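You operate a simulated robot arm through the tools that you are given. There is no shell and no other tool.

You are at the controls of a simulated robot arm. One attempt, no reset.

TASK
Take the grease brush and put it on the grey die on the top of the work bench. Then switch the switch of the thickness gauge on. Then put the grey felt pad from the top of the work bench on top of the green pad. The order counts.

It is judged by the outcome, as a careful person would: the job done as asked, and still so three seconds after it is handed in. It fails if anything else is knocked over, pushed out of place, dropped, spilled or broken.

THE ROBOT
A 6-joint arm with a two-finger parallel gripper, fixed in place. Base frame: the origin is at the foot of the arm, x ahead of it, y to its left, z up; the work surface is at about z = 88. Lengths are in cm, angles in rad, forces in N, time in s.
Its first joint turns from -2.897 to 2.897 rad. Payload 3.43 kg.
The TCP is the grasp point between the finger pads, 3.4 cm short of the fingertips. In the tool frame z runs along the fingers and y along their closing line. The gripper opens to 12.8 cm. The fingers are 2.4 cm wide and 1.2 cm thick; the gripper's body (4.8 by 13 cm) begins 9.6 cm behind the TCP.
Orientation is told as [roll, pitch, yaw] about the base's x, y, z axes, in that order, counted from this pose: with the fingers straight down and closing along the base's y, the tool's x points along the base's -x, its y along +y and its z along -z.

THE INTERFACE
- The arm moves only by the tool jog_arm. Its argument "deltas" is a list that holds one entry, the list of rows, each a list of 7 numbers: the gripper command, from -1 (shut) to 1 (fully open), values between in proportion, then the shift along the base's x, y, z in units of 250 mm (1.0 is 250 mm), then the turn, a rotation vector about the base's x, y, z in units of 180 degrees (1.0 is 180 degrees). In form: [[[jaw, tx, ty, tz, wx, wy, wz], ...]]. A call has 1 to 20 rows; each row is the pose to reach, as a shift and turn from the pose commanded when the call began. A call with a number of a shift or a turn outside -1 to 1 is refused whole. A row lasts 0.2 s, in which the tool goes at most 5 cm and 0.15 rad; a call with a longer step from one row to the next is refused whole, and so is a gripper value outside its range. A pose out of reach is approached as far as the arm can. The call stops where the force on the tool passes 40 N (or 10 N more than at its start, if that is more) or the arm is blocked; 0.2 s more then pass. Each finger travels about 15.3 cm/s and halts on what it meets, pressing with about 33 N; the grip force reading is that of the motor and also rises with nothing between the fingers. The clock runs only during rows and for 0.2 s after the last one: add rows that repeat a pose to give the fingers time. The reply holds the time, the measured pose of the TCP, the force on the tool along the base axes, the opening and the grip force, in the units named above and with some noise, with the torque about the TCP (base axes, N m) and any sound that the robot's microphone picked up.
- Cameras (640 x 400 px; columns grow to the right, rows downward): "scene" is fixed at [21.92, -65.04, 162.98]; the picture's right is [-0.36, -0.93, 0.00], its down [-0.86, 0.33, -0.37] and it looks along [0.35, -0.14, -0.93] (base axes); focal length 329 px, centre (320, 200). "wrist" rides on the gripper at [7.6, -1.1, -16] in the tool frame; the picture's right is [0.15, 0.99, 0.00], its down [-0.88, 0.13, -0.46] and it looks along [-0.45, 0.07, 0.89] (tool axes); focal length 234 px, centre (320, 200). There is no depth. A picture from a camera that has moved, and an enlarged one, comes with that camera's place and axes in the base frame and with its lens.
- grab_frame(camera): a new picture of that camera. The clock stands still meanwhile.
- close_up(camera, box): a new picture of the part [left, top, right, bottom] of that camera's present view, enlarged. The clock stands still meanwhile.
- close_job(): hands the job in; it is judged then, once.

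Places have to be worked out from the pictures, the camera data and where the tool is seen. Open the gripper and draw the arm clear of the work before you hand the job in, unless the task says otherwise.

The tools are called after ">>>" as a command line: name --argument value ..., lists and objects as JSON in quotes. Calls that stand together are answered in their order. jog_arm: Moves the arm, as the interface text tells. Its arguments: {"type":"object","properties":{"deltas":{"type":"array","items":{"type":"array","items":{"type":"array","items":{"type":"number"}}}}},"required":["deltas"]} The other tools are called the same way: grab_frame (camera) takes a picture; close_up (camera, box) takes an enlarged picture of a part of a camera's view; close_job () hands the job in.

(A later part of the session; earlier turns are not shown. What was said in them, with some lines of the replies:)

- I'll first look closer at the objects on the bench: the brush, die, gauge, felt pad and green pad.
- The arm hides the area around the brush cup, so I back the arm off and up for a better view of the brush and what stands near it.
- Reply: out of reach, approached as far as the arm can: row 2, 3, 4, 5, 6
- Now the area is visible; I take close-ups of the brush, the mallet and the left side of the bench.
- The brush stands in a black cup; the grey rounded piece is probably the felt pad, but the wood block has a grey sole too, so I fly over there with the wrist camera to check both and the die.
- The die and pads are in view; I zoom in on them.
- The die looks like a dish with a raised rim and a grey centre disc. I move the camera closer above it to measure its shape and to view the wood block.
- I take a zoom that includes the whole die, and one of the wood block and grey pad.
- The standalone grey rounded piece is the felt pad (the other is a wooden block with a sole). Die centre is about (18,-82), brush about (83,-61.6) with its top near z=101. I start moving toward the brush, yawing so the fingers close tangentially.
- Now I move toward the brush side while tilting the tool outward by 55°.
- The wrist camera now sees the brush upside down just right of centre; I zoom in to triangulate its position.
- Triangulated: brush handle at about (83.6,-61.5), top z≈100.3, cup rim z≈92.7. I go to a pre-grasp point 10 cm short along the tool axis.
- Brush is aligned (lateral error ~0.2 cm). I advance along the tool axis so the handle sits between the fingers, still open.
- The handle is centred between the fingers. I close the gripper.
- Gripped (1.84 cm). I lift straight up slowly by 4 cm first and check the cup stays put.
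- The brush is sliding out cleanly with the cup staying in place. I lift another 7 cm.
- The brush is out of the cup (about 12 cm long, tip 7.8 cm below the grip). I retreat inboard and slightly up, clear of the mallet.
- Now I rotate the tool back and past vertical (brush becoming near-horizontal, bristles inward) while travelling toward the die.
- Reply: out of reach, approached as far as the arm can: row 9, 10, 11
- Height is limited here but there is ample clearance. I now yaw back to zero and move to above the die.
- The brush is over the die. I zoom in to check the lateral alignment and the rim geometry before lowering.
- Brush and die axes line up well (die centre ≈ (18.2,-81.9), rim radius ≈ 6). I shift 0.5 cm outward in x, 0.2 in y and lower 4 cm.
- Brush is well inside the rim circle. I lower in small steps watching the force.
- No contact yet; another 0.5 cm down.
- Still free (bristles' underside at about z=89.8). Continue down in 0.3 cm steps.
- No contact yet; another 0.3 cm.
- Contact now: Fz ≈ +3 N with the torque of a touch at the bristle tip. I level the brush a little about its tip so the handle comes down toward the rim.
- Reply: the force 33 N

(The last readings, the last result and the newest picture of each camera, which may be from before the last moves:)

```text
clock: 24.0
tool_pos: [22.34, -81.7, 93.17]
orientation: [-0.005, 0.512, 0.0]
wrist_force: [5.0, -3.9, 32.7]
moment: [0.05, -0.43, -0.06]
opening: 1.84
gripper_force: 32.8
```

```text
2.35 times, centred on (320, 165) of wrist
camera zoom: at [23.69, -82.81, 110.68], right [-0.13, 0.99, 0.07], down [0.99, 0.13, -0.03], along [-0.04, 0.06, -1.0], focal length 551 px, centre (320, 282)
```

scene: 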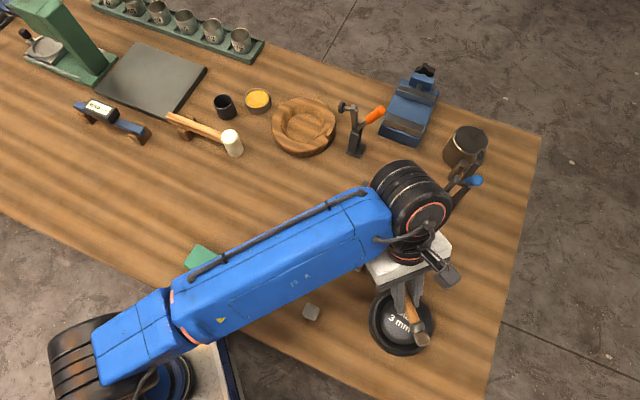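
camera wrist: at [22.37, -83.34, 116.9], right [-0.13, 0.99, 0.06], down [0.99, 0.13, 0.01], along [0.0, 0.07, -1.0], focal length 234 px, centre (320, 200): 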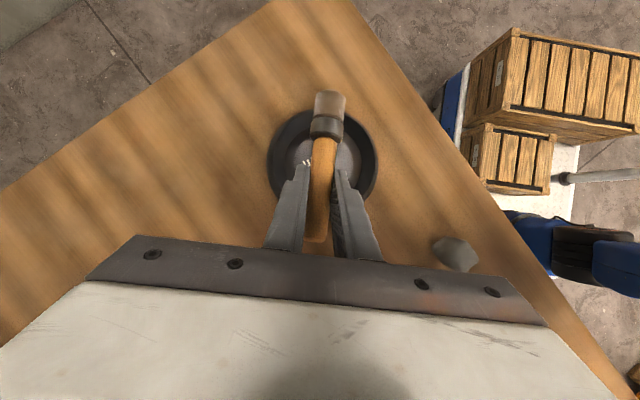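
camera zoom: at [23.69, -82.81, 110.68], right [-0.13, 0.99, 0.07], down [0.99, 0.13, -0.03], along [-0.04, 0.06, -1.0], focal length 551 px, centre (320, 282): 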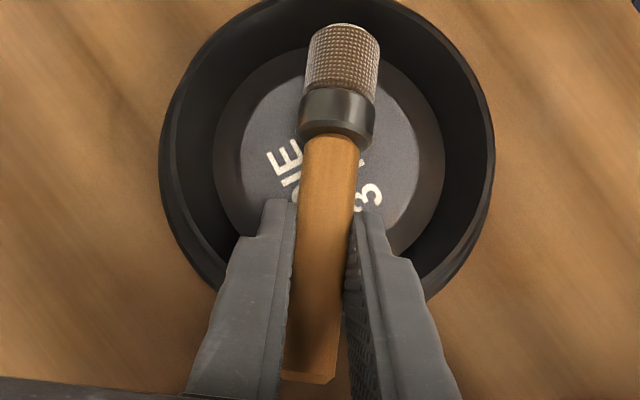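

The handle has now met the rim (torque reversed). I relax upward slightly, then check the force.

>>> jog_arm --deltas '[[[-1, 0, 0, 0.005, 0, 0, 0], [-1, 0, 0, 0.007, 0, 0, 0]]]'

```text
clock: 24.6
tool_pos: [22.47, -81.83, 93.14]
orientation: [-0.002, 0.51, 0.0]
wrist_force: [-1.7, 0.2, 17.0]
moment: [-0.02, -0.11, -0.03]
opening: 1.82
gripper_force: 32.6
```

>>> jog_arm --deltas '[[[-1, 0, 0, 0.004, 0, 0, 0], [-1, 0, 0, 0.006, 0, 0, 0]]]'

```text
clock: 25.2
tool_pos: [22.48, -81.86, 93.37]
orientation: [0.0, 0.512, 0.003]
wrist_force: [0.2, -0.1, -0.4]
moment: [0.02, -0.04, 0.02]
opening: 1.84
gripper_force: 33.3
```

The load is gone, so the brush is just at its supports. I open the fingers gradually.

>>> jog_arm --deltas '[[[-0.68, 0, 0, 0, 0, 0, 0], [-0.64, 0, 0, 0, 0, 0, 0], [-0.58, 0, 0, 0, 0, 0, 0], [-0.5, 0, 0, 0, 0, 0, 0], [-0.4, 0, 0, 0, 0, 0, 0], [-0.3, 0, 0, 0, 0, 0, 0], [-0.3, 0, 0, 0, 0, 0, 0]]]'

>>> close_up --camera "wrist" --box '[240, 80, 400, 250]'

>>> close_up --camera "scene" --box '[360, 270, 450, 350]'

```text
clock: 26.8
tool_pos: [22.36, -81.86, 93.37]
orientation: [-0.003, 0.51, 0.0]
wrist_force: [-2.1, 0.3, 7.5]
moment: [-0.06, 0.11, 0.01]
opening: 4.09
gripper_force: 0.1
```

```text
2.35 times, centred on (320, 165) of wrist
camera zoom: at [23.68, -82.92, 110.95], right [-0.13, 0.99, 0.07], down [0.99, 0.13, -0.03], along [-0.04, 0.06, -1.0], focal length 551 px, centre (320, 282)
```

zoom: 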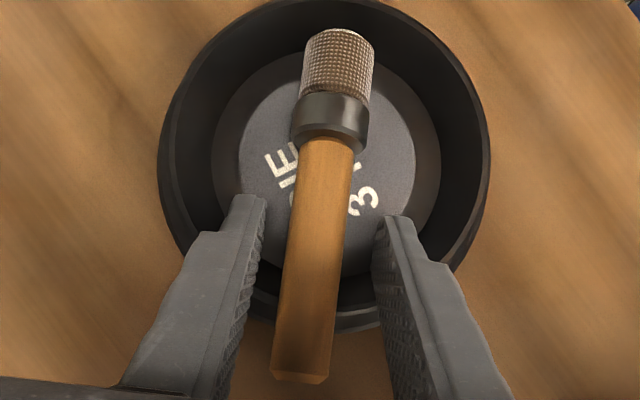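

```text
5.00 times, centred on (405, 310) of scene
camera zoom: at [21.92, -65.04, 162.98], right [-0.36, -0.93, 0.0], down [-0.86, 0.33, -0.37], along [0.35, -0.14, -0.93], focal length 1647 px, centre (-105, -350)
```

zoom: 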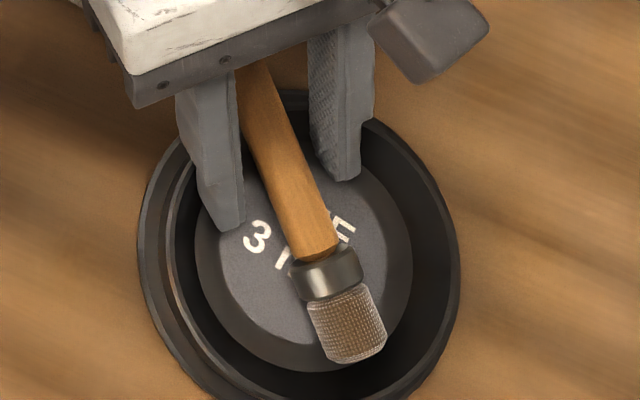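

The brush rests with its head on the grey die and its handle over the rim. A fingertip presses lightly on the die, so I lift straight up now.

>>> jog_arm --deltas '[[[-0.3, 0, 0, 0.02, 0, 0, 0], [-0.3, 0, 0, 0.06, 0, 0, 0], [-0.3, 0, 0, 0.12, 0, 0, 0], [-0.3, 0, 0, 0.2, 0, 0, 0], [-0.3, 0, 0, 0.26, 0, 0, 0]]]'

>>> close_up --camera "wrist" --box '[240, 80, 400, 250]'

>>> close_up --camera "scene" --box '[340, 250, 460, 360]'

```text
clock: 28.0
tool_pos: [22.48, -81.86, 99.79]
orientation: [-0.001, 0.512, 0.002]
wrist_force: [-0.6, -0.4, -0.3]
moment: [0.02, 0.02, 0.0]
opening: 4.47
gripper_force: 0.0
```

```text
2.35 times, centred on (320, 165) of wrist
camera zoom: at [23.7, -82.96, 117.38], right [-0.13, 0.99, 0.07], down [0.99, 0.13, -0.03], along [-0.04, 0.07, -1.0], focal length 551 px, centre (320, 282)
```

zoom: 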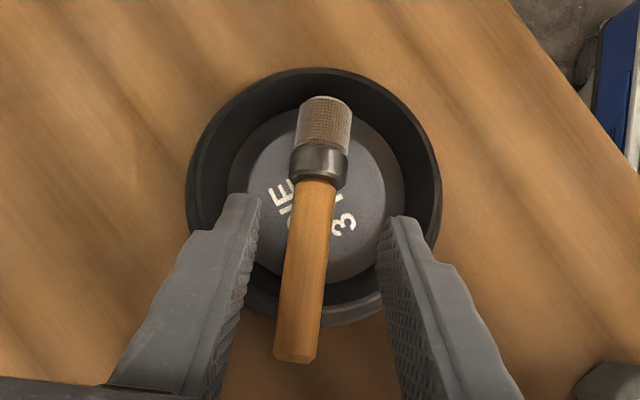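

```text
3.64 times, centred on (400, 305) of scene
camera zoom: at [21.92, -65.04, 162.98], right [-0.36, -0.93, 0.0], down [-0.86, 0.33, -0.37], along [0.35, -0.14, -0.93], focal length 1198 px, centre (29, -182)
```

zoom: 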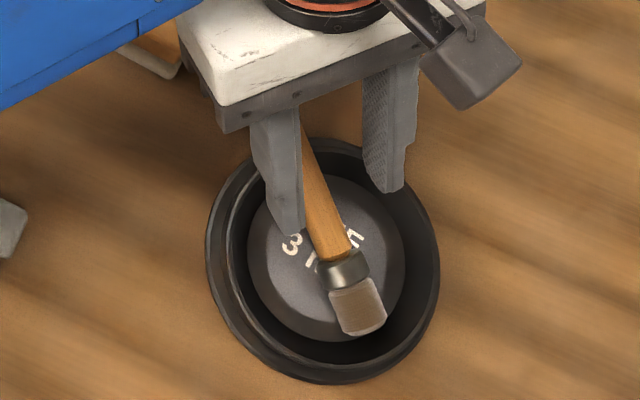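

The brush rests stably on the grey die. Next the gauge: I raise the arm, bring the tool back upright and slightly outward, and turn toward the gauge for a look.

>>> jog_arm --deltas '[[[-0.3, 0, 0, 0.1, 0, 0, 0], [-0.3, 0.01, 0.05, 0.14, 0, -0.0437, 0], [-0.3, 0.03, 0.12, 0.17, 0, -0.0875, 0], [-0.6, 0.05, 0.2, 0.17, 0, -0.1312, 0], [-1, 0.07, 0.28, 0.17, 0, -0.175, 0], [-1, 0.09, 0.36, 0.17, 0, -0.2187, 0], [-1, 0.1, 0.42, 0.17, 0, -0.2625, 0], [-1, 0.1, 0.48, 0.17, 0, -0.3062, 0], [-1, 0.1, 0.48, 0.17, 0, -0.3062, 0]]]'

```text
clock: 30.0
tool_pos: [25.02, -69.73, 104.1]
orientation: [-0.001, -0.454, 0.001]
wrist_force: [-0.8, -0.1, 0.2]
moment: [-0.03, 0.01, 0.0]
opening: 0.0
gripper_force: 33.7
```

Now I yaw toward the gauge and move to a viewing pose.

>>> jog_arm --deltas '[[[-1, 0.08, -0.036, 0.02, 0, 0, -0.0431], [-1, 0.16, -0.073, 0.04, 0, 0, -0.0863], [-1, 0.24, -0.11, 0.06, 0, 0, -0.1294], [-1, 0.32, -0.146, 0.08, 0, 0, -0.1725], [-1, 0.4, -0.183, 0.1, 0, 0, -0.2156], [-1, 0.48, -0.219, 0.12, 0, 0, -0.2588], [-1, 0.56, -0.256, 0.14, 0, 0, -0.3019], [-1, 0.64, -0.292, 0.16, 0, 0, -0.345], [-1, 0.64, -0.292, 0.16, 0, 0, -0.345]]]'

>>> grab_frame --camera "wrist"

>>> grab_frame --camera "scene"

```text
clock: 32.0
tool_pos: [40.89, -77.02, 108.09]
orientation: [-0.002, -0.452, -1.084]
wrist_force: [-1.1, 0.1, 0.3]
moment: [-0.01, -0.02, 0.01]
opening: 0.03
gripper_force: 33.4
```

```text
taken
camera wrist: at [33.41, -65.28, 119.06], right [0.81, 0.58, -0.07], down [0.39, -0.46, 0.79], along [0.43, -0.67, -0.6], focal length 234 px, centre (320, 200)
```

wrist: 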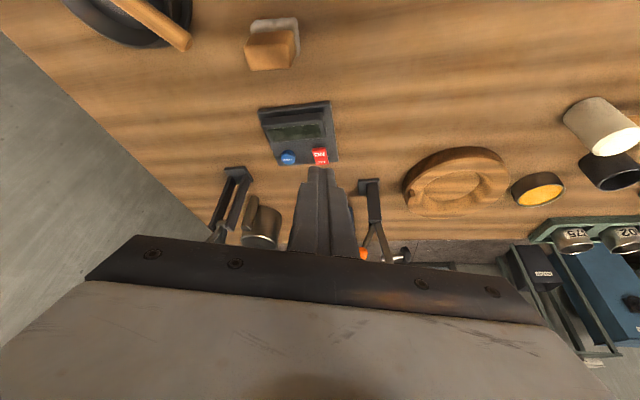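

```text
taken
```

scene: 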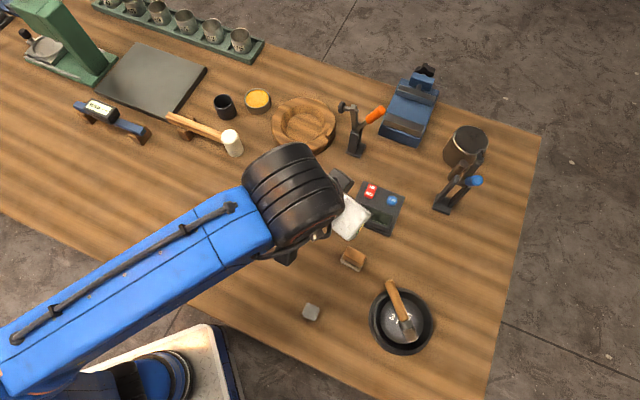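

I zoom in on the gauge from both cameras to locate the ON side of the switch.

>>> close_up --camera "wrist" --box '[240, 90, 360, 190]'

>>> close_up --camera "scene" --box '[330, 165, 410, 240]'

>>> close_up --camera "scene" --box '[360, 270, 440, 360]'

```text
4.00 times, centred on (300, 140) of wrist
camera zoom: at [33.41, -65.28, 119.06], right [0.81, 0.58, -0.07], down [0.39, -0.46, 0.79], along [0.43, -0.67, -0.6], focal length 937 px, centre (400, 440)
```

zoom: 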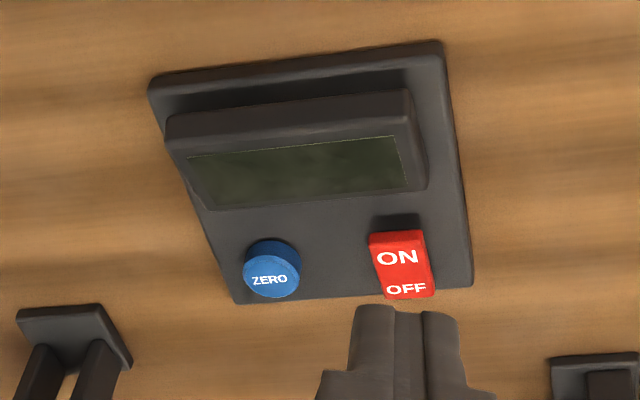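

```text
5.33 times, centred on (370, 202) of scene
camera zoom: at [21.92, -65.04, 162.98], right [-0.36, -0.93, 0.0], down [-0.86, 0.33, -0.37], along [0.35, -0.14, -0.93], focal length 1756 px, centre (53, 187)
```

zoom: 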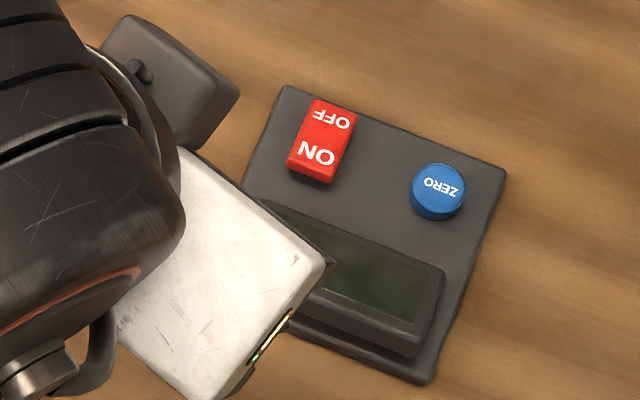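

```text
4.44 times, centred on (400, 315) of scene
camera zoom: at [21.92, -65.04, 162.98], right [-0.36, -0.93, 0.0], down [-0.86, 0.33, -0.37], along [0.35, -0.14, -0.93], focal length 1464 px, centre (-36, -311)
```

zoom: 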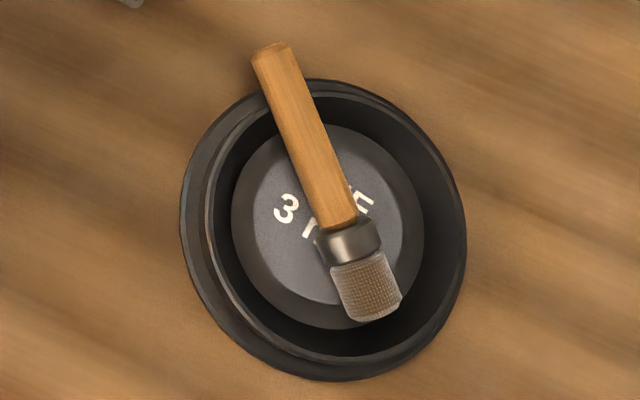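

ON label triangulates to about (46.6,-87.2,90.2); ON is the raised, near end. I move the closed fingertips to a hover above it.

>>> jog_arm --deltas '[[[-1, 0.051, -0.094, -0.1, 0, 0, 0], [-1, 0.102, -0.188, -0.2, 0, 0, 0], [-1, 0.153, -0.282, -0.3, 0, 0, 0], [-1, 0.204, -0.376, -0.4, 0, 0, 0], [-1, 0.204, -0.376, -0.4, 0, 0, 0]]]'

>>> close_up --camera "wrist" --box '[240, 90, 400, 190]'

>>> close_up --camera "scene" --box '[330, 150, 426, 240]'

```text
clock: 33.2
tool_pos: [46.18, -86.49, 98.21]
orientation: [-0.004, -0.451, -1.084]
wrist_force: [0.1, -0.3, -0.6]
moment: [0.01, -0.02, 0.0]
opening: 0.02
gripper_force: 33.1
```

```text
4.00 times, centred on (320, 140) of wrist
camera zoom: at [38.81, -74.71, 109.1], right [0.81, 0.58, -0.07], down [0.39, -0.46, 0.79], along [0.43, -0.67, -0.6], focal length 937 px, centre (320, 440)
```

zoom: 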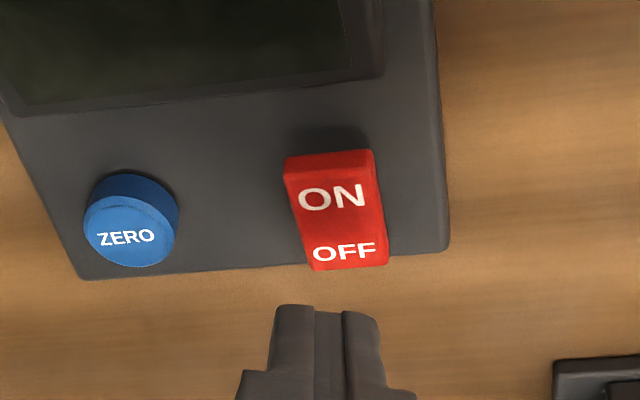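

```text
4.44 times, centred on (378, 195) of scene
camera zoom: at [21.92, -65.04, 162.98], right [-0.36, -0.93, 0.0], down [-0.86, 0.33, -0.37], along [0.35, -0.14, -0.93], focal length 1464 px, centre (62, 222)
```

zoom: 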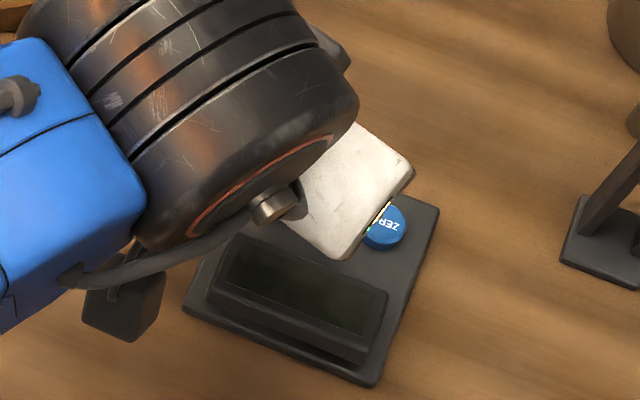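

Alignment is good: the lower fingertip edge is above the ON half. I lower 3.5 cm, then press in small steps.

>>> jog_arm --deltas '[[[-1, 0, 0, -0.05, 0, 0, 0], [-1, 0, 0, -0.1, 0, 0, 0], [-1, 0, 0, -0.14, 0, 0, 0], [-1, 0, 0, -0.14, 0, 0, 0]]]'

>>> close_up --camera "wrist" --box '[260, 120, 380, 200]'

```text
clock: 34.2
tool_pos: [46.02, -86.56, 94.65]
orientation: [-0.002, -0.45, -1.086]
wrist_force: [-0.4, -0.4, 0.3]
moment: [-0.02, 0.0, -0.03]
opening: 0.0
gripper_force: 32.9
```

```text
5.00 times, centred on (320, 160) of wrist
camera zoom: at [38.67, -74.84, 105.53], right [0.81, 0.58, -0.07], down [0.39, -0.46, 0.79], along [0.43, -0.67, -0.6], focal length 1171 px, centre (320, 400)
```

zoom: 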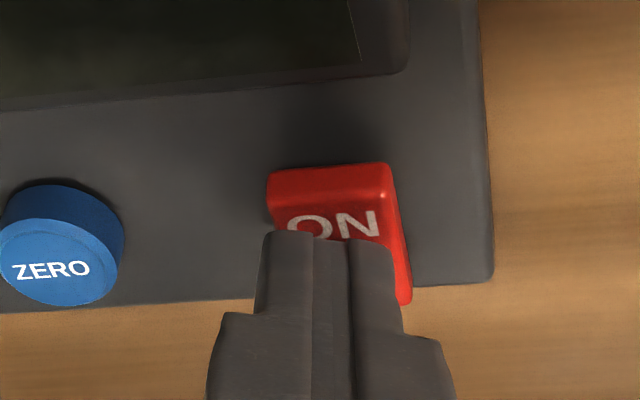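

The fingertips are right above the ON half. I press down in small steps.

>>> jog_arm --deltas '[[[-1, 0, 0, -0.012, 0, 0, 0], [-1, 0, 0, -0.024, 0, 0, 0]]]'

```text
clock: 34.8
tool_pos: [46.02, -86.46, 94.01]
orientation: [-0.004, -0.451, -1.084]
wrist_force: [-0.1, 0.4, 1.3]
moment: [-0.03, 0.03, -0.01]
opening: 0.0
gripper_force: 32.5
```

>>> jog_arm --deltas '[[[-1, 0, 0, -0.008, 0, 0, 0], [-1, 0, 0, -0.016, 0, 0, 0]]]'

>>> close_up --camera "wrist" --box '[260, 120, 380, 200]'

```text
clock: 35.4
tool_pos: [46.02, -86.59, 94.0]
orientation: [-0.004, -0.456, -1.084]
wrist_force: [3.3, -12.7, 28.3]
moment: [-0.46, -0.39, -0.15]
opening: 0.01
gripper_force: 33.0
```

```text
5.00 times, centred on (320, 160) of wrist
camera zoom: at [38.59, -74.79, 104.86], right [0.81, 0.58, -0.07], down [0.39, -0.46, 0.8], along [0.43, -0.67, -0.6], focal length 1171 px, centre (320, 400)
```

zoom: 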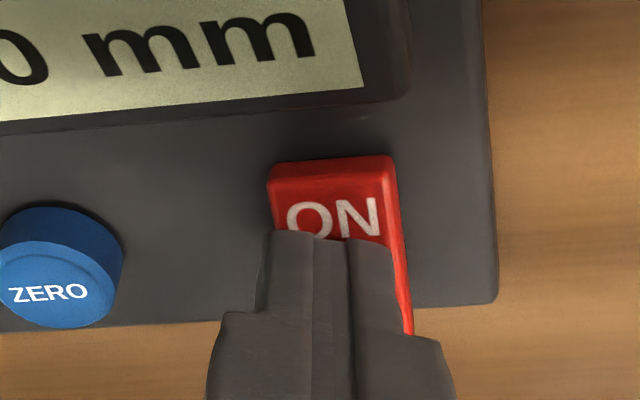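

The display lit up ("…0 mm"). I lift off straight up and check that it stays on.

>>> jog_arm --deltas '[[[-1, 0, 0, 0.03, 0, 0, 0], [-1, 0, 0, 0.1, 0, 0, 0], [-1, 0, 0, 0.22, 0, 0, 0], [-1, 0, 0, 0.36, 0, 0, 0], [-1, 0, 0, 0.48, 0, 0, 0]]]'

>>> grab_frame --camera "wrist"

>>> close_up --camera "wrist" --box '[240, 90, 380, 190]'

```text
clock: 36.6
tool_pos: [45.92, -86.38, 105.67]
orientation: [-0.001, -0.451, -1.084]
wrist_force: [-0.6, -0.4, -1.1]
moment: [0.01, 0.02, 0.01]
opening: 0.0
gripper_force: 33.1
```

```text
taken
camera wrist: at [38.51, -74.77, 116.67], right [0.81, 0.58, -0.07], down [0.39, -0.46, 0.79], along [0.43, -0.67, -0.61], focal length 234 px, centre (320, 200)
```

wrist: 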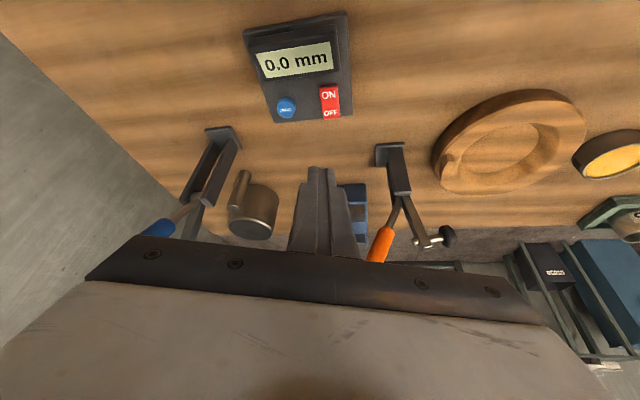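

```text
4.00 times, centred on (310, 140) of wrist
camera zoom: at [38.51, -74.77, 116.67], right [0.81, 0.58, -0.07], down [0.39, -0.46, 0.79], along [0.43, -0.67, -0.61], focal length 937 px, centre (360, 440)
```

zoom: 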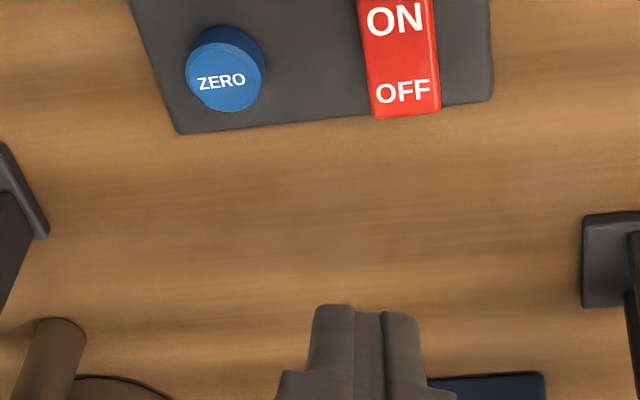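

The gauge reads 0.0 mm and stays on. Next the felt pad at about (26.7,-65): I back off inboard while bringing the tool vertical.

>>> jog_arm --deltas '[[[-1, -0.1, 0.11, 0.0, 0, 0, 0], [-1, -0.23, 0.24, 0.0, 0.0317, 0.0168, 0], [-1, -0.36, 0.37, 0.0, 0.0635, 0.0336, 0], [-1, -0.49, 0.5, 0.0, 0.0952, 0.0503, 0], [-0.5, -0.62, 0.63, 0.0, 0.1269, 0.0671, 0], [0, -0.72, 0.76, 0.0, 0.1269, 0.0671, 0], [0, -0.76, 0.8, 0.0, 0.1269, 0.0671, 0], [0, -0.76, 0.8, 0.0, 0.1269, 0.0671, 0]]]'

>>> jog_arm --deltas '[[[0, 0, 0, 0, 0, 0, 0.0317], [0, 0, 0, 0, 0, 0, 0.0635], [0, 0, 0, 0, 0, 0, 0.0952], [0, 0, 0, 0, 0, 0, 0.0952]]]'

>>> grab_frame --camera "wrist"

>>> grab_frame --camera "scene"

```text
clock: 38.4
tool_pos: [26.86, -66.6, 105.7]
orientation: [-0.002, -0.001, -1.082]
wrist_force: [0.2, -0.7, 0.5]
moment: [-0.05, 0.01, 0.06]
opening: 6.37
gripper_force: 0.0
```

```text
clock: 39.4
tool_pos: [27.06, -66.66, 105.71]
orientation: [-0.002, 0.001, -0.784]
wrist_force: [-0.2, -0.3, 0.2]
moment: [0.0, 0.02, 0.03]
opening: 6.4
gripper_force: 0.0
```

```text
taken
camera wrist: at [20.9, -62.03, 121.56], right [0.59, 0.8, 0.0], down [0.72, -0.53, 0.46], along [0.37, -0.27, -0.89], focal length 234 px, centre (320, 200)
```

wrist: 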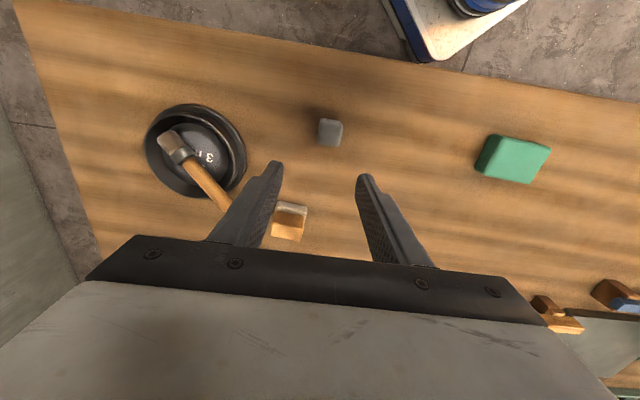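

```text
taken
```

scene: 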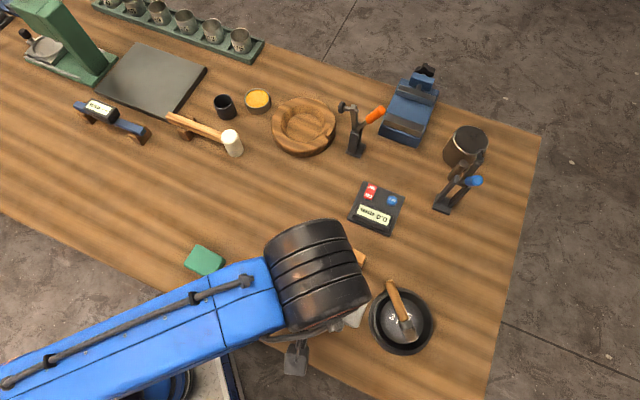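

The felt pad and green pad are both in the wrist view; I zoom in on each for position and orientation.

>>> close_up --camera "wrist" --box '[290, 100, 370, 160]'

>>> close_up --camera "wrist" --box '[460, 115, 564, 200]'

>>> close_up --camera "wrist" --box '[140, 90, 300, 220]'

```text
6.67 times, centred on (330, 130) of wrist
camera zoom: at [20.9, -62.03, 121.56], right [0.59, 0.8, 0.0], down [0.72, -0.53, 0.46], along [0.37, -0.27, -0.89], focal length 1561 px, centre (253, 667)
```

zoom: 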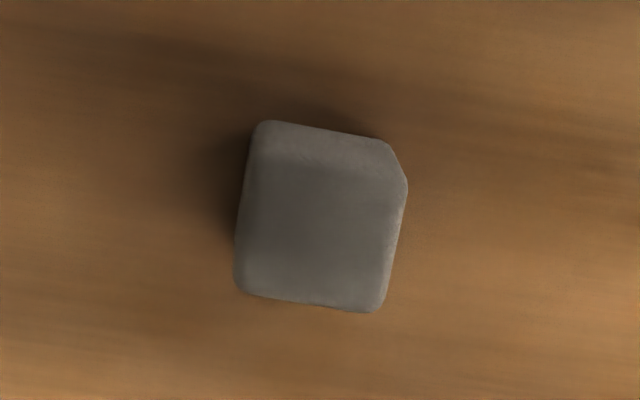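

```text
4.71 times, centred on (512, 158) of wrist
camera zoom: at [20.9, -62.03, 121.56], right [0.59, 0.8, 0.0], down [0.72, -0.53, 0.46], along [0.37, -0.27, -0.89], focal length 1102 px, centre (-584, 400)
```

zoom: 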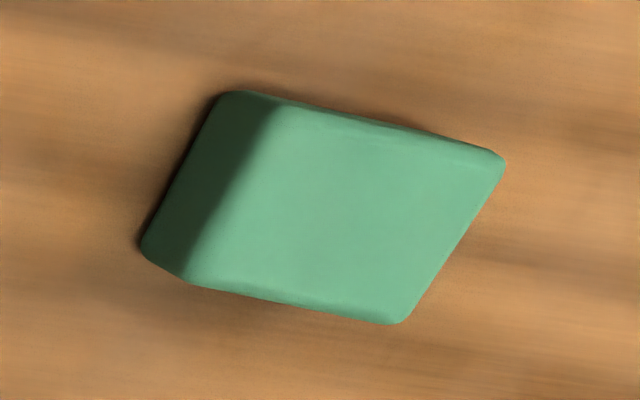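

```text
3.08 times, centred on (220, 155) of wrist
camera zoom: at [20.9, -62.03, 121.56], right [0.59, 0.8, 0.0], down [0.72, -0.53, 0.46], along [0.37, -0.27, -0.89], focal length 720 px, centre (628, 338)
```

zoom: 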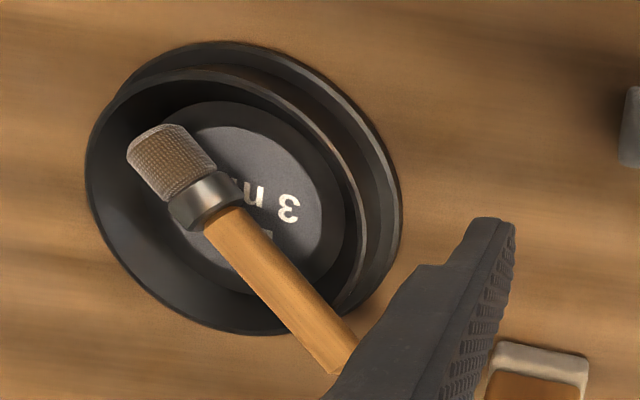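

Felt pad centre ≈ (26.65,-64.8), edges aligned with the tool's 45° closing direction. I centre over it and lower to z≈96 first.

>>> jog_arm --deltas '[[[0, -0.016, 0.075, -0.1, 0, 0, 0], [0, -0.016, 0.075, -0.2, 0, 0, 0], [0, -0.016, 0.075, -0.3, 0, 0, 0], [0, -0.016, 0.075, -0.39, 0, 0, 0], [0, -0.016, 0.075, -0.39, 0, 0, 0]]]'

>>> grab_frame --camera "wrist"

>>> close_up --camera "scene" --box '[260, 270, 360, 350]'

```text
clock: 40.6
tool_pos: [26.97, -64.56, 95.64]
orientation: [-0.001, 0.0, -0.783]
wrist_force: [0.0, -0.7, -0.2]
moment: [-0.01, -0.02, 0.03]
opening: 6.41
gripper_force: 0.0
```

```text
taken
camera wrist: at [20.88, -60.06, 111.53], right [0.6, 0.8, 0.0], down [0.72, -0.53, 0.46], along [0.36, -0.27, -0.89], focal length 234 px, centre (320, 200)
```

wrist: 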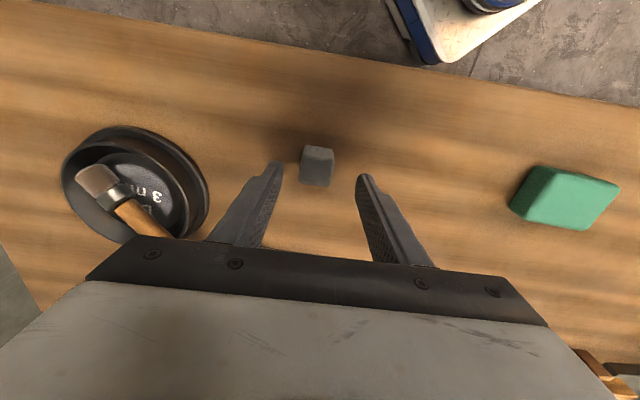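

```text
5.00 times, centred on (310, 310) of scene
camera zoom: at [21.92, -65.04, 162.98], right [-0.36, -0.93, 0.0], down [-0.86, 0.33, -0.37], along [0.35, -0.14, -0.93], focal length 1647 px, centre (370, -350)
```

zoom: 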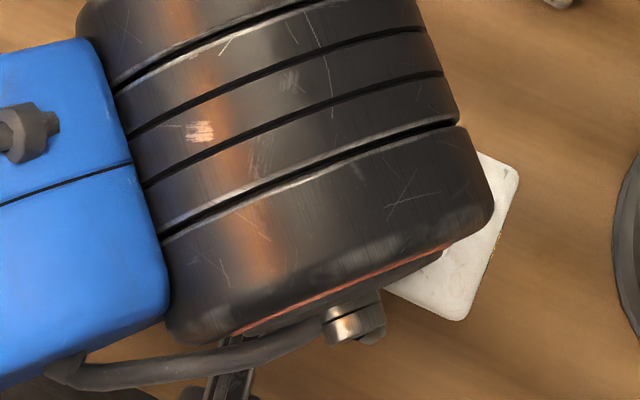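

Pad is centred within ~0.25 cm. I correct sideways slightly and lower to grasp height.

>>> jog_arm --deltas '[[[0, -0.007, -0.007, -0.05, 0, 0, 0], [0, -0.007, -0.007, -0.1, 0, 0, 0], [0, -0.007, -0.007, -0.148, 0, 0, 0], [0, -0.007, -0.007, -0.148, 0, 0, 0]]]'

>>> close_up --camera "wrist" --box '[240, 120, 400, 220]'

```text
clock: 41.6
tool_pos: [26.67, -64.9, 92.11]
orientation: [-0.002, 0.0, -0.784]
wrist_force: [-0.1, -1.0, -0.1]
moment: [0.0, 0.02, 0.01]
opening: 6.4
gripper_force: 0.0
```

```text
4.00 times, centred on (320, 170) of wrist
camera zoom: at [20.47, -60.23, 107.96], right [0.6, 0.8, 0.0], down [0.72, -0.53, 0.46], along [0.36, -0.27, -0.89], focal length 937 px, centre (320, 320)
```

zoom: 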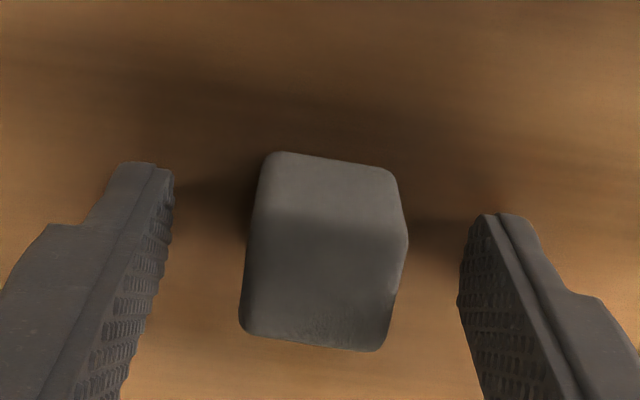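

Pad sits between the fingers, about 0.4 cm outward of centre. I shift that much and close the gripper.

>>> jog_arm --deltas '[[[0, 0.011, -0.011, -0.008, 0, 0, 0], [0, 0.011, -0.011, -0.008, 0, 0, 0], [-0.3, 0.011, -0.011, -0.008, 0, 0, 0], [-0.5, 0.011, -0.011, -0.008, 0, 0, 0], [-1, 0.011, -0.011, -0.008, 0, 0, 0], [-1, 0.011, -0.011, -0.008, 0, 0, 0], [-1, 0.011, -0.011, -0.008, 0, 0, 0]]]'

>>> close_up --camera "wrist" --box '[240, 120, 400, 220]'

```text
clock: 43.2
tool_pos: [26.89, -65.01, 91.87]
orientation: [-0.002, 0.0, -0.783]
wrist_force: [0.2, -0.3, -0.1]
moment: [0.02, 0.02, 0.0]
opening: 2.86
gripper_force: 33.6
```

```text
4.00 times, centred on (320, 170) of wrist
camera zoom: at [20.78, -60.52, 107.83], right [0.6, 0.8, 0.0], down [0.72, -0.53, 0.46], along [0.36, -0.27, -0.89], focal length 937 px, centre (320, 320)
```

zoom: 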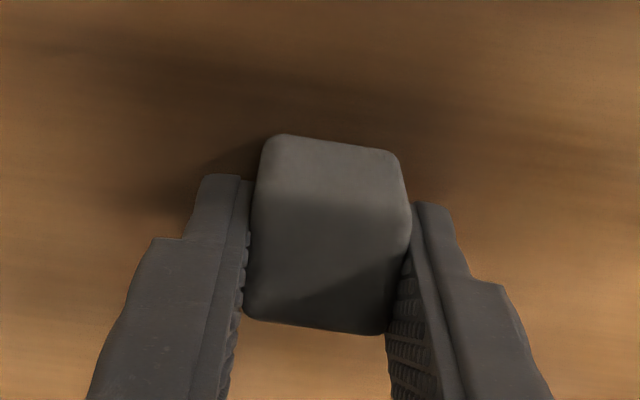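

Felt pad is held (2.86 cm). I lift it 10 cm and carry it toward above the green pad at ≈ (44.8,-46.2).

>>> jog_arm --deltas '[[[-1, 0, 0, 0.05, 0, 0, 0], [-1, 0, 0, 0.15, 0, 0, 0], [-1, 0, 0, 0.27, 0, 0, 0], [-1, 0.05, 0.05, 0.4, 0, 0, 0], [-1, 0.17, 0.18, 0.45, 0, 0, 0], [-1, 0.3, 0.31, 0.45, 0, 0, 0], [-1, 0.43, 0.44, 0.45, 0, 0, 0], [-1, 0.56, 0.57, 0.45, 0, 0, 0], [-1, 0.66, 0.68, 0.45, 0, 0, 0], [-1, 0.712, 0.748, 0.45, 0, 0, 0], [-1, 0.712, 0.748, 0.45, 0, 0, 0]]]'

>>> grab_frame --camera "wrist"

>>> grab_frame --camera "scene"

```text
clock: 45.6
tool_pos: [44.51, -46.17, 103.32]
orientation: [-0.003, 0.0, -0.782]
wrist_force: [-0.7, 0.5, 0.0]
moment: [0.01, 0.02, -0.01]
opening: 2.86
gripper_force: 33.2
```

```text
taken
camera wrist: at [38.38, -41.7, 119.08], right [0.6, 0.8, 0.0], down [0.72, -0.53, 0.46], along [0.36, -0.27, -0.89], focal length 234 px, centre (320, 200)
```

wrist: 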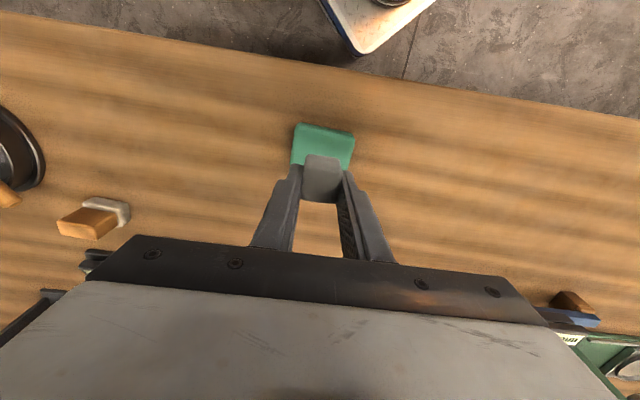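

```text
taken
```

scene: 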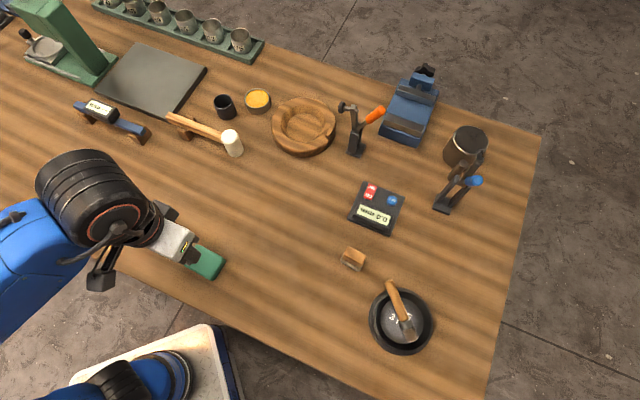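

The green pad appears just below the held felt pad. I zoom in to check the alignment.

>>> close_up --camera "wrist" --box '[270, 110, 374, 210]'

```text
4.00 times, centred on (322, 160) of wrist
camera zoom: at [38.38, -41.7, 119.08], right [0.6, 0.8, 0.0], down [0.72, -0.53, 0.46], along [0.36, -0.27, -0.89], focal length 937 px, centre (312, 360)
```

zoom: 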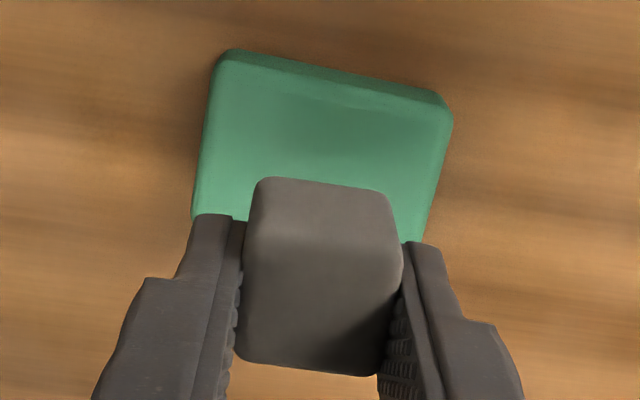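

Green pad centre ≈ (44.9,-46.1). I make a small correction and lower to about 2 cm above contact.

>>> jog_arm --deltas '[[[-1, 0.012, 0.003, -0.1, 0, 0, 0], [-1, 0.012, 0.003, -0.2, 0, 0, 0], [-1, 0.012, 0.003, -0.28, 0, 0, 0], [-1, 0.012, 0.003, -0.28, 0, 0, 0]]]'

>>> close_up --camera "wrist" --box '[240, 110, 400, 220]'

>>> close_up --camera "scene" --box '[150, 210, 270, 300]'

```text
clock: 46.6
tool_pos: [44.82, -46.55, 96.17]
orientation: [-0.001, 0.0, -0.785]
wrist_force: [-0.4, 0.5, -1.0]
moment: [-0.01, -0.01, 0.0]
opening: 2.88
gripper_force: 33.1
```

```text
3.64 times, centred on (320, 165) of wrist
camera zoom: at [38.73, -41.89, 112.08], right [0.6, 0.8, 0.0], down [0.72, -0.53, 0.46], along [0.36, -0.27, -0.89], focal length 852 px, centre (320, 327)
```

zoom: 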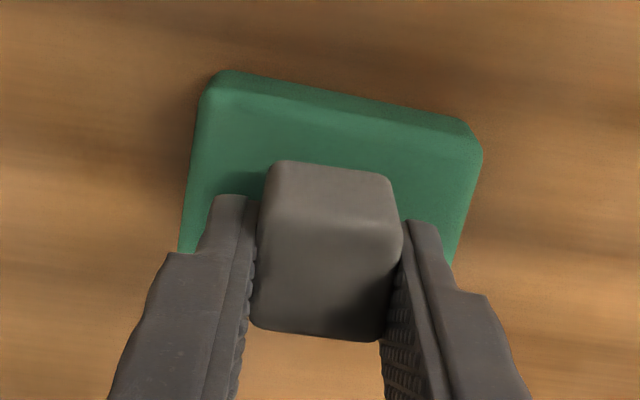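

```text
4.44 times, centred on (210, 255) of scene
camera zoom: at [21.92, -65.04, 162.98], right [-0.36, -0.93, 0.0], down [-0.86, 0.33, -0.37], along [0.35, -0.14, -0.93], focal length 1464 px, centre (809, -44)
```

zoom: 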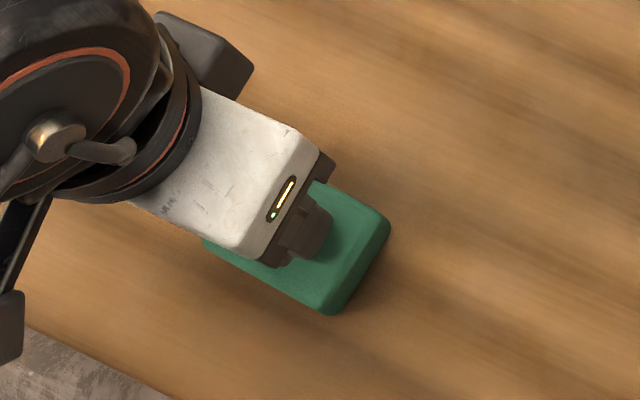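

Well centred. I lower gently in small steps watching for contact.

>>> jog_arm --deltas '[[[-1, 0, 0, -0.016, 0, 0, 0], [-1, 0, 0, -0.032, 0, 0, 0], [-1, 0, 0, -0.032, 0, 0, 0]]]'

```text
clock: 47.4
tool_pos: [44.83, -46.43, 95.46]
orientation: [-0.002, 0.0, -0.783]
wrist_force: [0.7, -0.1, -0.5]
moment: [-0.03, -0.03, 0.0]
opening: 2.87
gripper_force: 32.5
```

>>> jog_arm --deltas '[[[-1, 0, 0, -0.012, 0, 0, 0], [-1, 0, 0, -0.02, 0, 0, 0], [-1, 0, 0, -0.02, 0, 0, 0]]]'

```text
clock: 48.2
tool_pos: [44.95, -46.49, 94.97]
orientation: [0.0, 0.0, -0.785]
wrist_force: [-0.1, 0.3, -0.2]
moment: [0.03, -0.05, 0.01]
opening: 2.86
gripper_force: 33.1
```

No contact yet; continuing in 0.25 cm steps.

>>> jog_arm --deltas '[[[-1, 0, 0, -0.005, 0, 0, 0], [-1, 0, 0, -0.01, 0, 0, 0], [-1, 0, 0, -0.01, 0, 0, 0]]]'

>>> close_up --camera "wrist" --box '[240, 110, 400, 220]'

```text
clock: 49.1
tool_pos: [44.85, -46.32, 94.92]
orientation: [-0.003, -0.004, -0.783]
wrist_force: [-1.1, 1.0, 13.1]
moment: [0.14, 0.1, 0.0]
opening: 2.88
gripper_force: 32.9
stopped in row 3: the force on the tool passed its limit at 41 N (the readings are from after the stop); the commanded pose is now the measured one
```

```text
3.64 times, centred on (320, 165) of wrist
camera zoom: at [38.72, -41.69, 110.75], right [0.59, 0.8, -0.01], down [0.72, -0.53, 0.46], along [0.37, -0.28, -0.89], focal length 852 px, centre (320, 327)
```

zoom: 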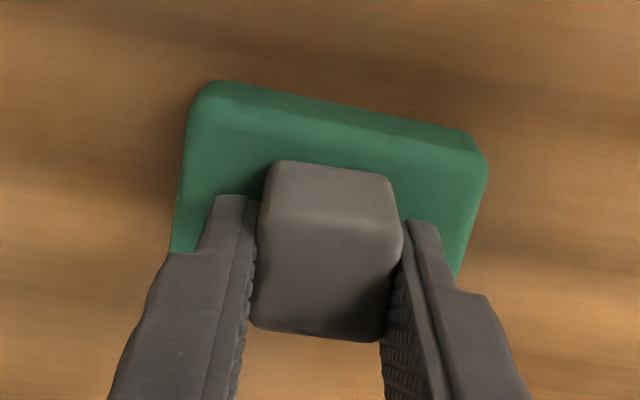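

Contact made; the felt pad is seated on the green pad. I relax slightly and open the fingers gradually.

>>> jog_arm --deltas '[[[-1, 0, 0, 0.002, 0, 0, 0], [-1, 0, 0, 0.002, 0, 0, 0]]]'

```text
clock: 49.7
tool_pos: [44.92, -46.33, 95.06]
orientation: [-0.004, -0.003, -0.783]
wrist_force: [-2.3, 0.8, 4.6]
moment: [0.08, 0.1, 0.02]
opening: 2.86
gripper_force: 33.0
```

>>> jog_arm --deltas '[[[-0.52, 0, 0, 0, 0, 0, 0], [-0.48, 0, 0, 0, 0, 0, 0], [-0.42, 0, 0, 0, 0, 0, 0], [-0.34, 0, 0, 0, 0, 0, 0], [-0.24, 0, 0, 0, 0, 0, 0], [-0.1, 0, 0, 0, 0, 0, 0], [0, 0, 0, 0, 0, 0, 0], [0, 0, 0, 0, 0, 0, 0]]]'

>>> close_up --camera "wrist" --box '[240, 110, 400, 220]'

```text
clock: 51.5
tool_pos: [44.94, -46.3, 95.0]
orientation: [-0.003, -0.004, -0.783]
wrist_force: [-0.3, 0.5, 0.0]
moment: [0.01, 0.0, 0.01]
opening: 6.4
gripper_force: 0.1
```

```text
3.64 times, centred on (320, 165) of wrist
camera zoom: at [38.79, -41.75, 110.77], right [0.6, 0.8, 0.0], down [0.72, -0.53, 0.46], along [0.37, -0.28, -0.89], focal length 852 px, centre (320, 327)
```

zoom: 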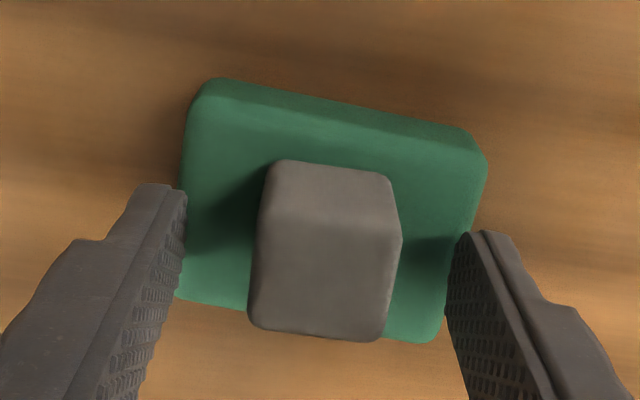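

Released; the felt pad sits on the green pad. I lift straight up and inspect.

>>> jog_arm --deltas '[[[0, 0, 0, 0.06, 0, 0, 0], [0, 0, 0, 0.18, 0, 0, 0], [0, 0, 0, 0.32, 0, 0, 0], [0.3, -0.05, 0.05, 0.42, 0, 0, 0], [0.5, -0.2, 0.15, 0.42, 0, 0, 0], [1, -0.38, 0.22, 0.42, 0, 0, 0], [1, -0.38, 0.22, 0.42, 0, 0, 0]]]'

>>> grab_frame --camera "scene"

>>> grab_frame --camera "wrist"

>>> close_up --camera "scene" --box '[150, 210, 270, 300]'

>>> close_up --camera "scene" --box '[330, 165, 450, 365]'

```text
clock: 53.1
tool_pos: [35.43, -40.63, 105.34]
orientation: [-0.004, -0.004, -0.785]
wrist_force: [-0.1, -0.2, -0.2]
moment: [-0.01, 0.02, 0.04]
opening: 12.8
gripper_force: 0.1
```

```text
taken
```

scene: 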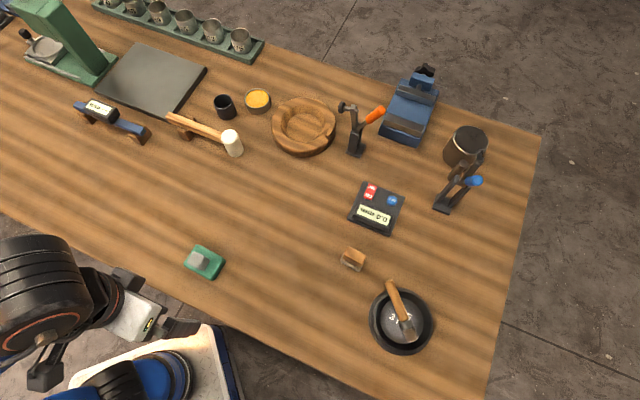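

```text
taken
camera wrist: at [29.28, -35.87, 121.16], right [0.59, 0.8, 0.0], down [0.72, -0.53, 0.46], along [0.37, -0.28, -0.89], focal length 234 px, centre (320, 200)
```

wrist: 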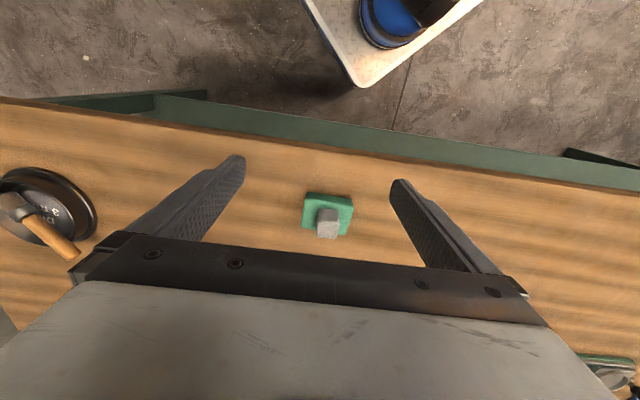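

```text
4.44 times, centred on (210, 255) of scene
camera zoom: at [21.92, -65.04, 162.98], right [-0.36, -0.93, 0.0], down [-0.86, 0.33, -0.37], along [0.35, -0.14, -0.93], focal length 1464 px, centre (809, -44)
```

zoom: 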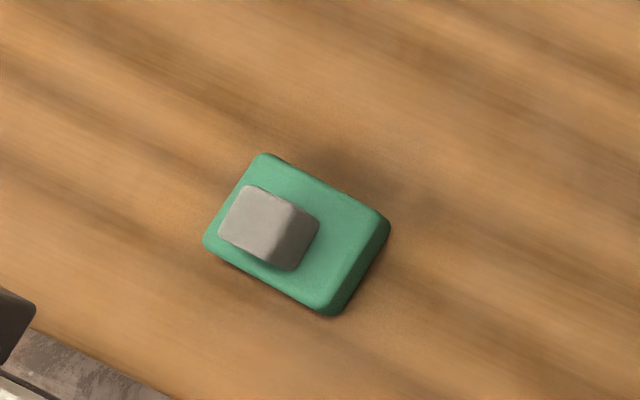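

```text
2.00 times, centred on (390, 265) of scene
camera zoom: at [21.92, -65.04, 162.98], right [-0.36, -0.93, 0.0], down [-0.86, 0.33, -0.37], along [0.35, -0.14, -0.93], focal length 659 px, centre (180, 70)
```

zoom: 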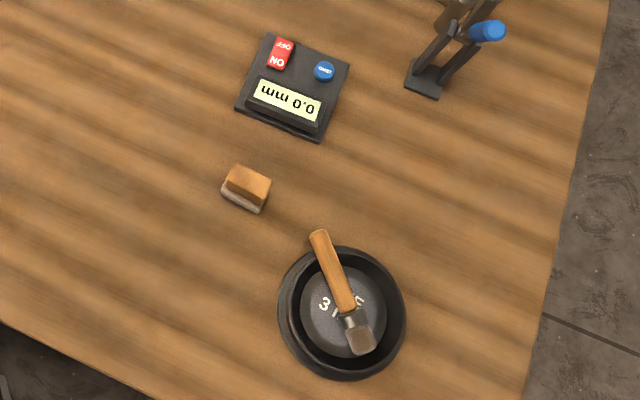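

The brush lies on the grey die, the gauge reads 0.0 mm, and the grey felt pad sits on the green pad. Nothing else has moved, the gripper is open and the arm is clear. I hand the job in.

>>> close_job

```text
The job is handed in.
```

All three steps are done in the order you asked, and the job is handed in. I don't have the verdict yet.

- **Grease brush:** it lies on the grey "DIE 3 mm" die, with its bristles on the grey centre disc and its handle over the rim.
- **Thickness gauge:** the switch is on, and the display was still showing 0.0 mm in the last picture.
- **Felt pad:** the small grey pad sits on top of the green pad.

Two grey things on the bench could have been the felt pad. I took the standalone grey piece, not the wooden block with a grey sole. I'm fairly confident that was the right one, but nothing on it is labelled.

While I was letting go of the brush, a fingertip pressed lightly on the die and may have shifted it by about 1–2 mm. Nothing else looks moved in the final pictures. The gripper is open and the arm is clear of the work.
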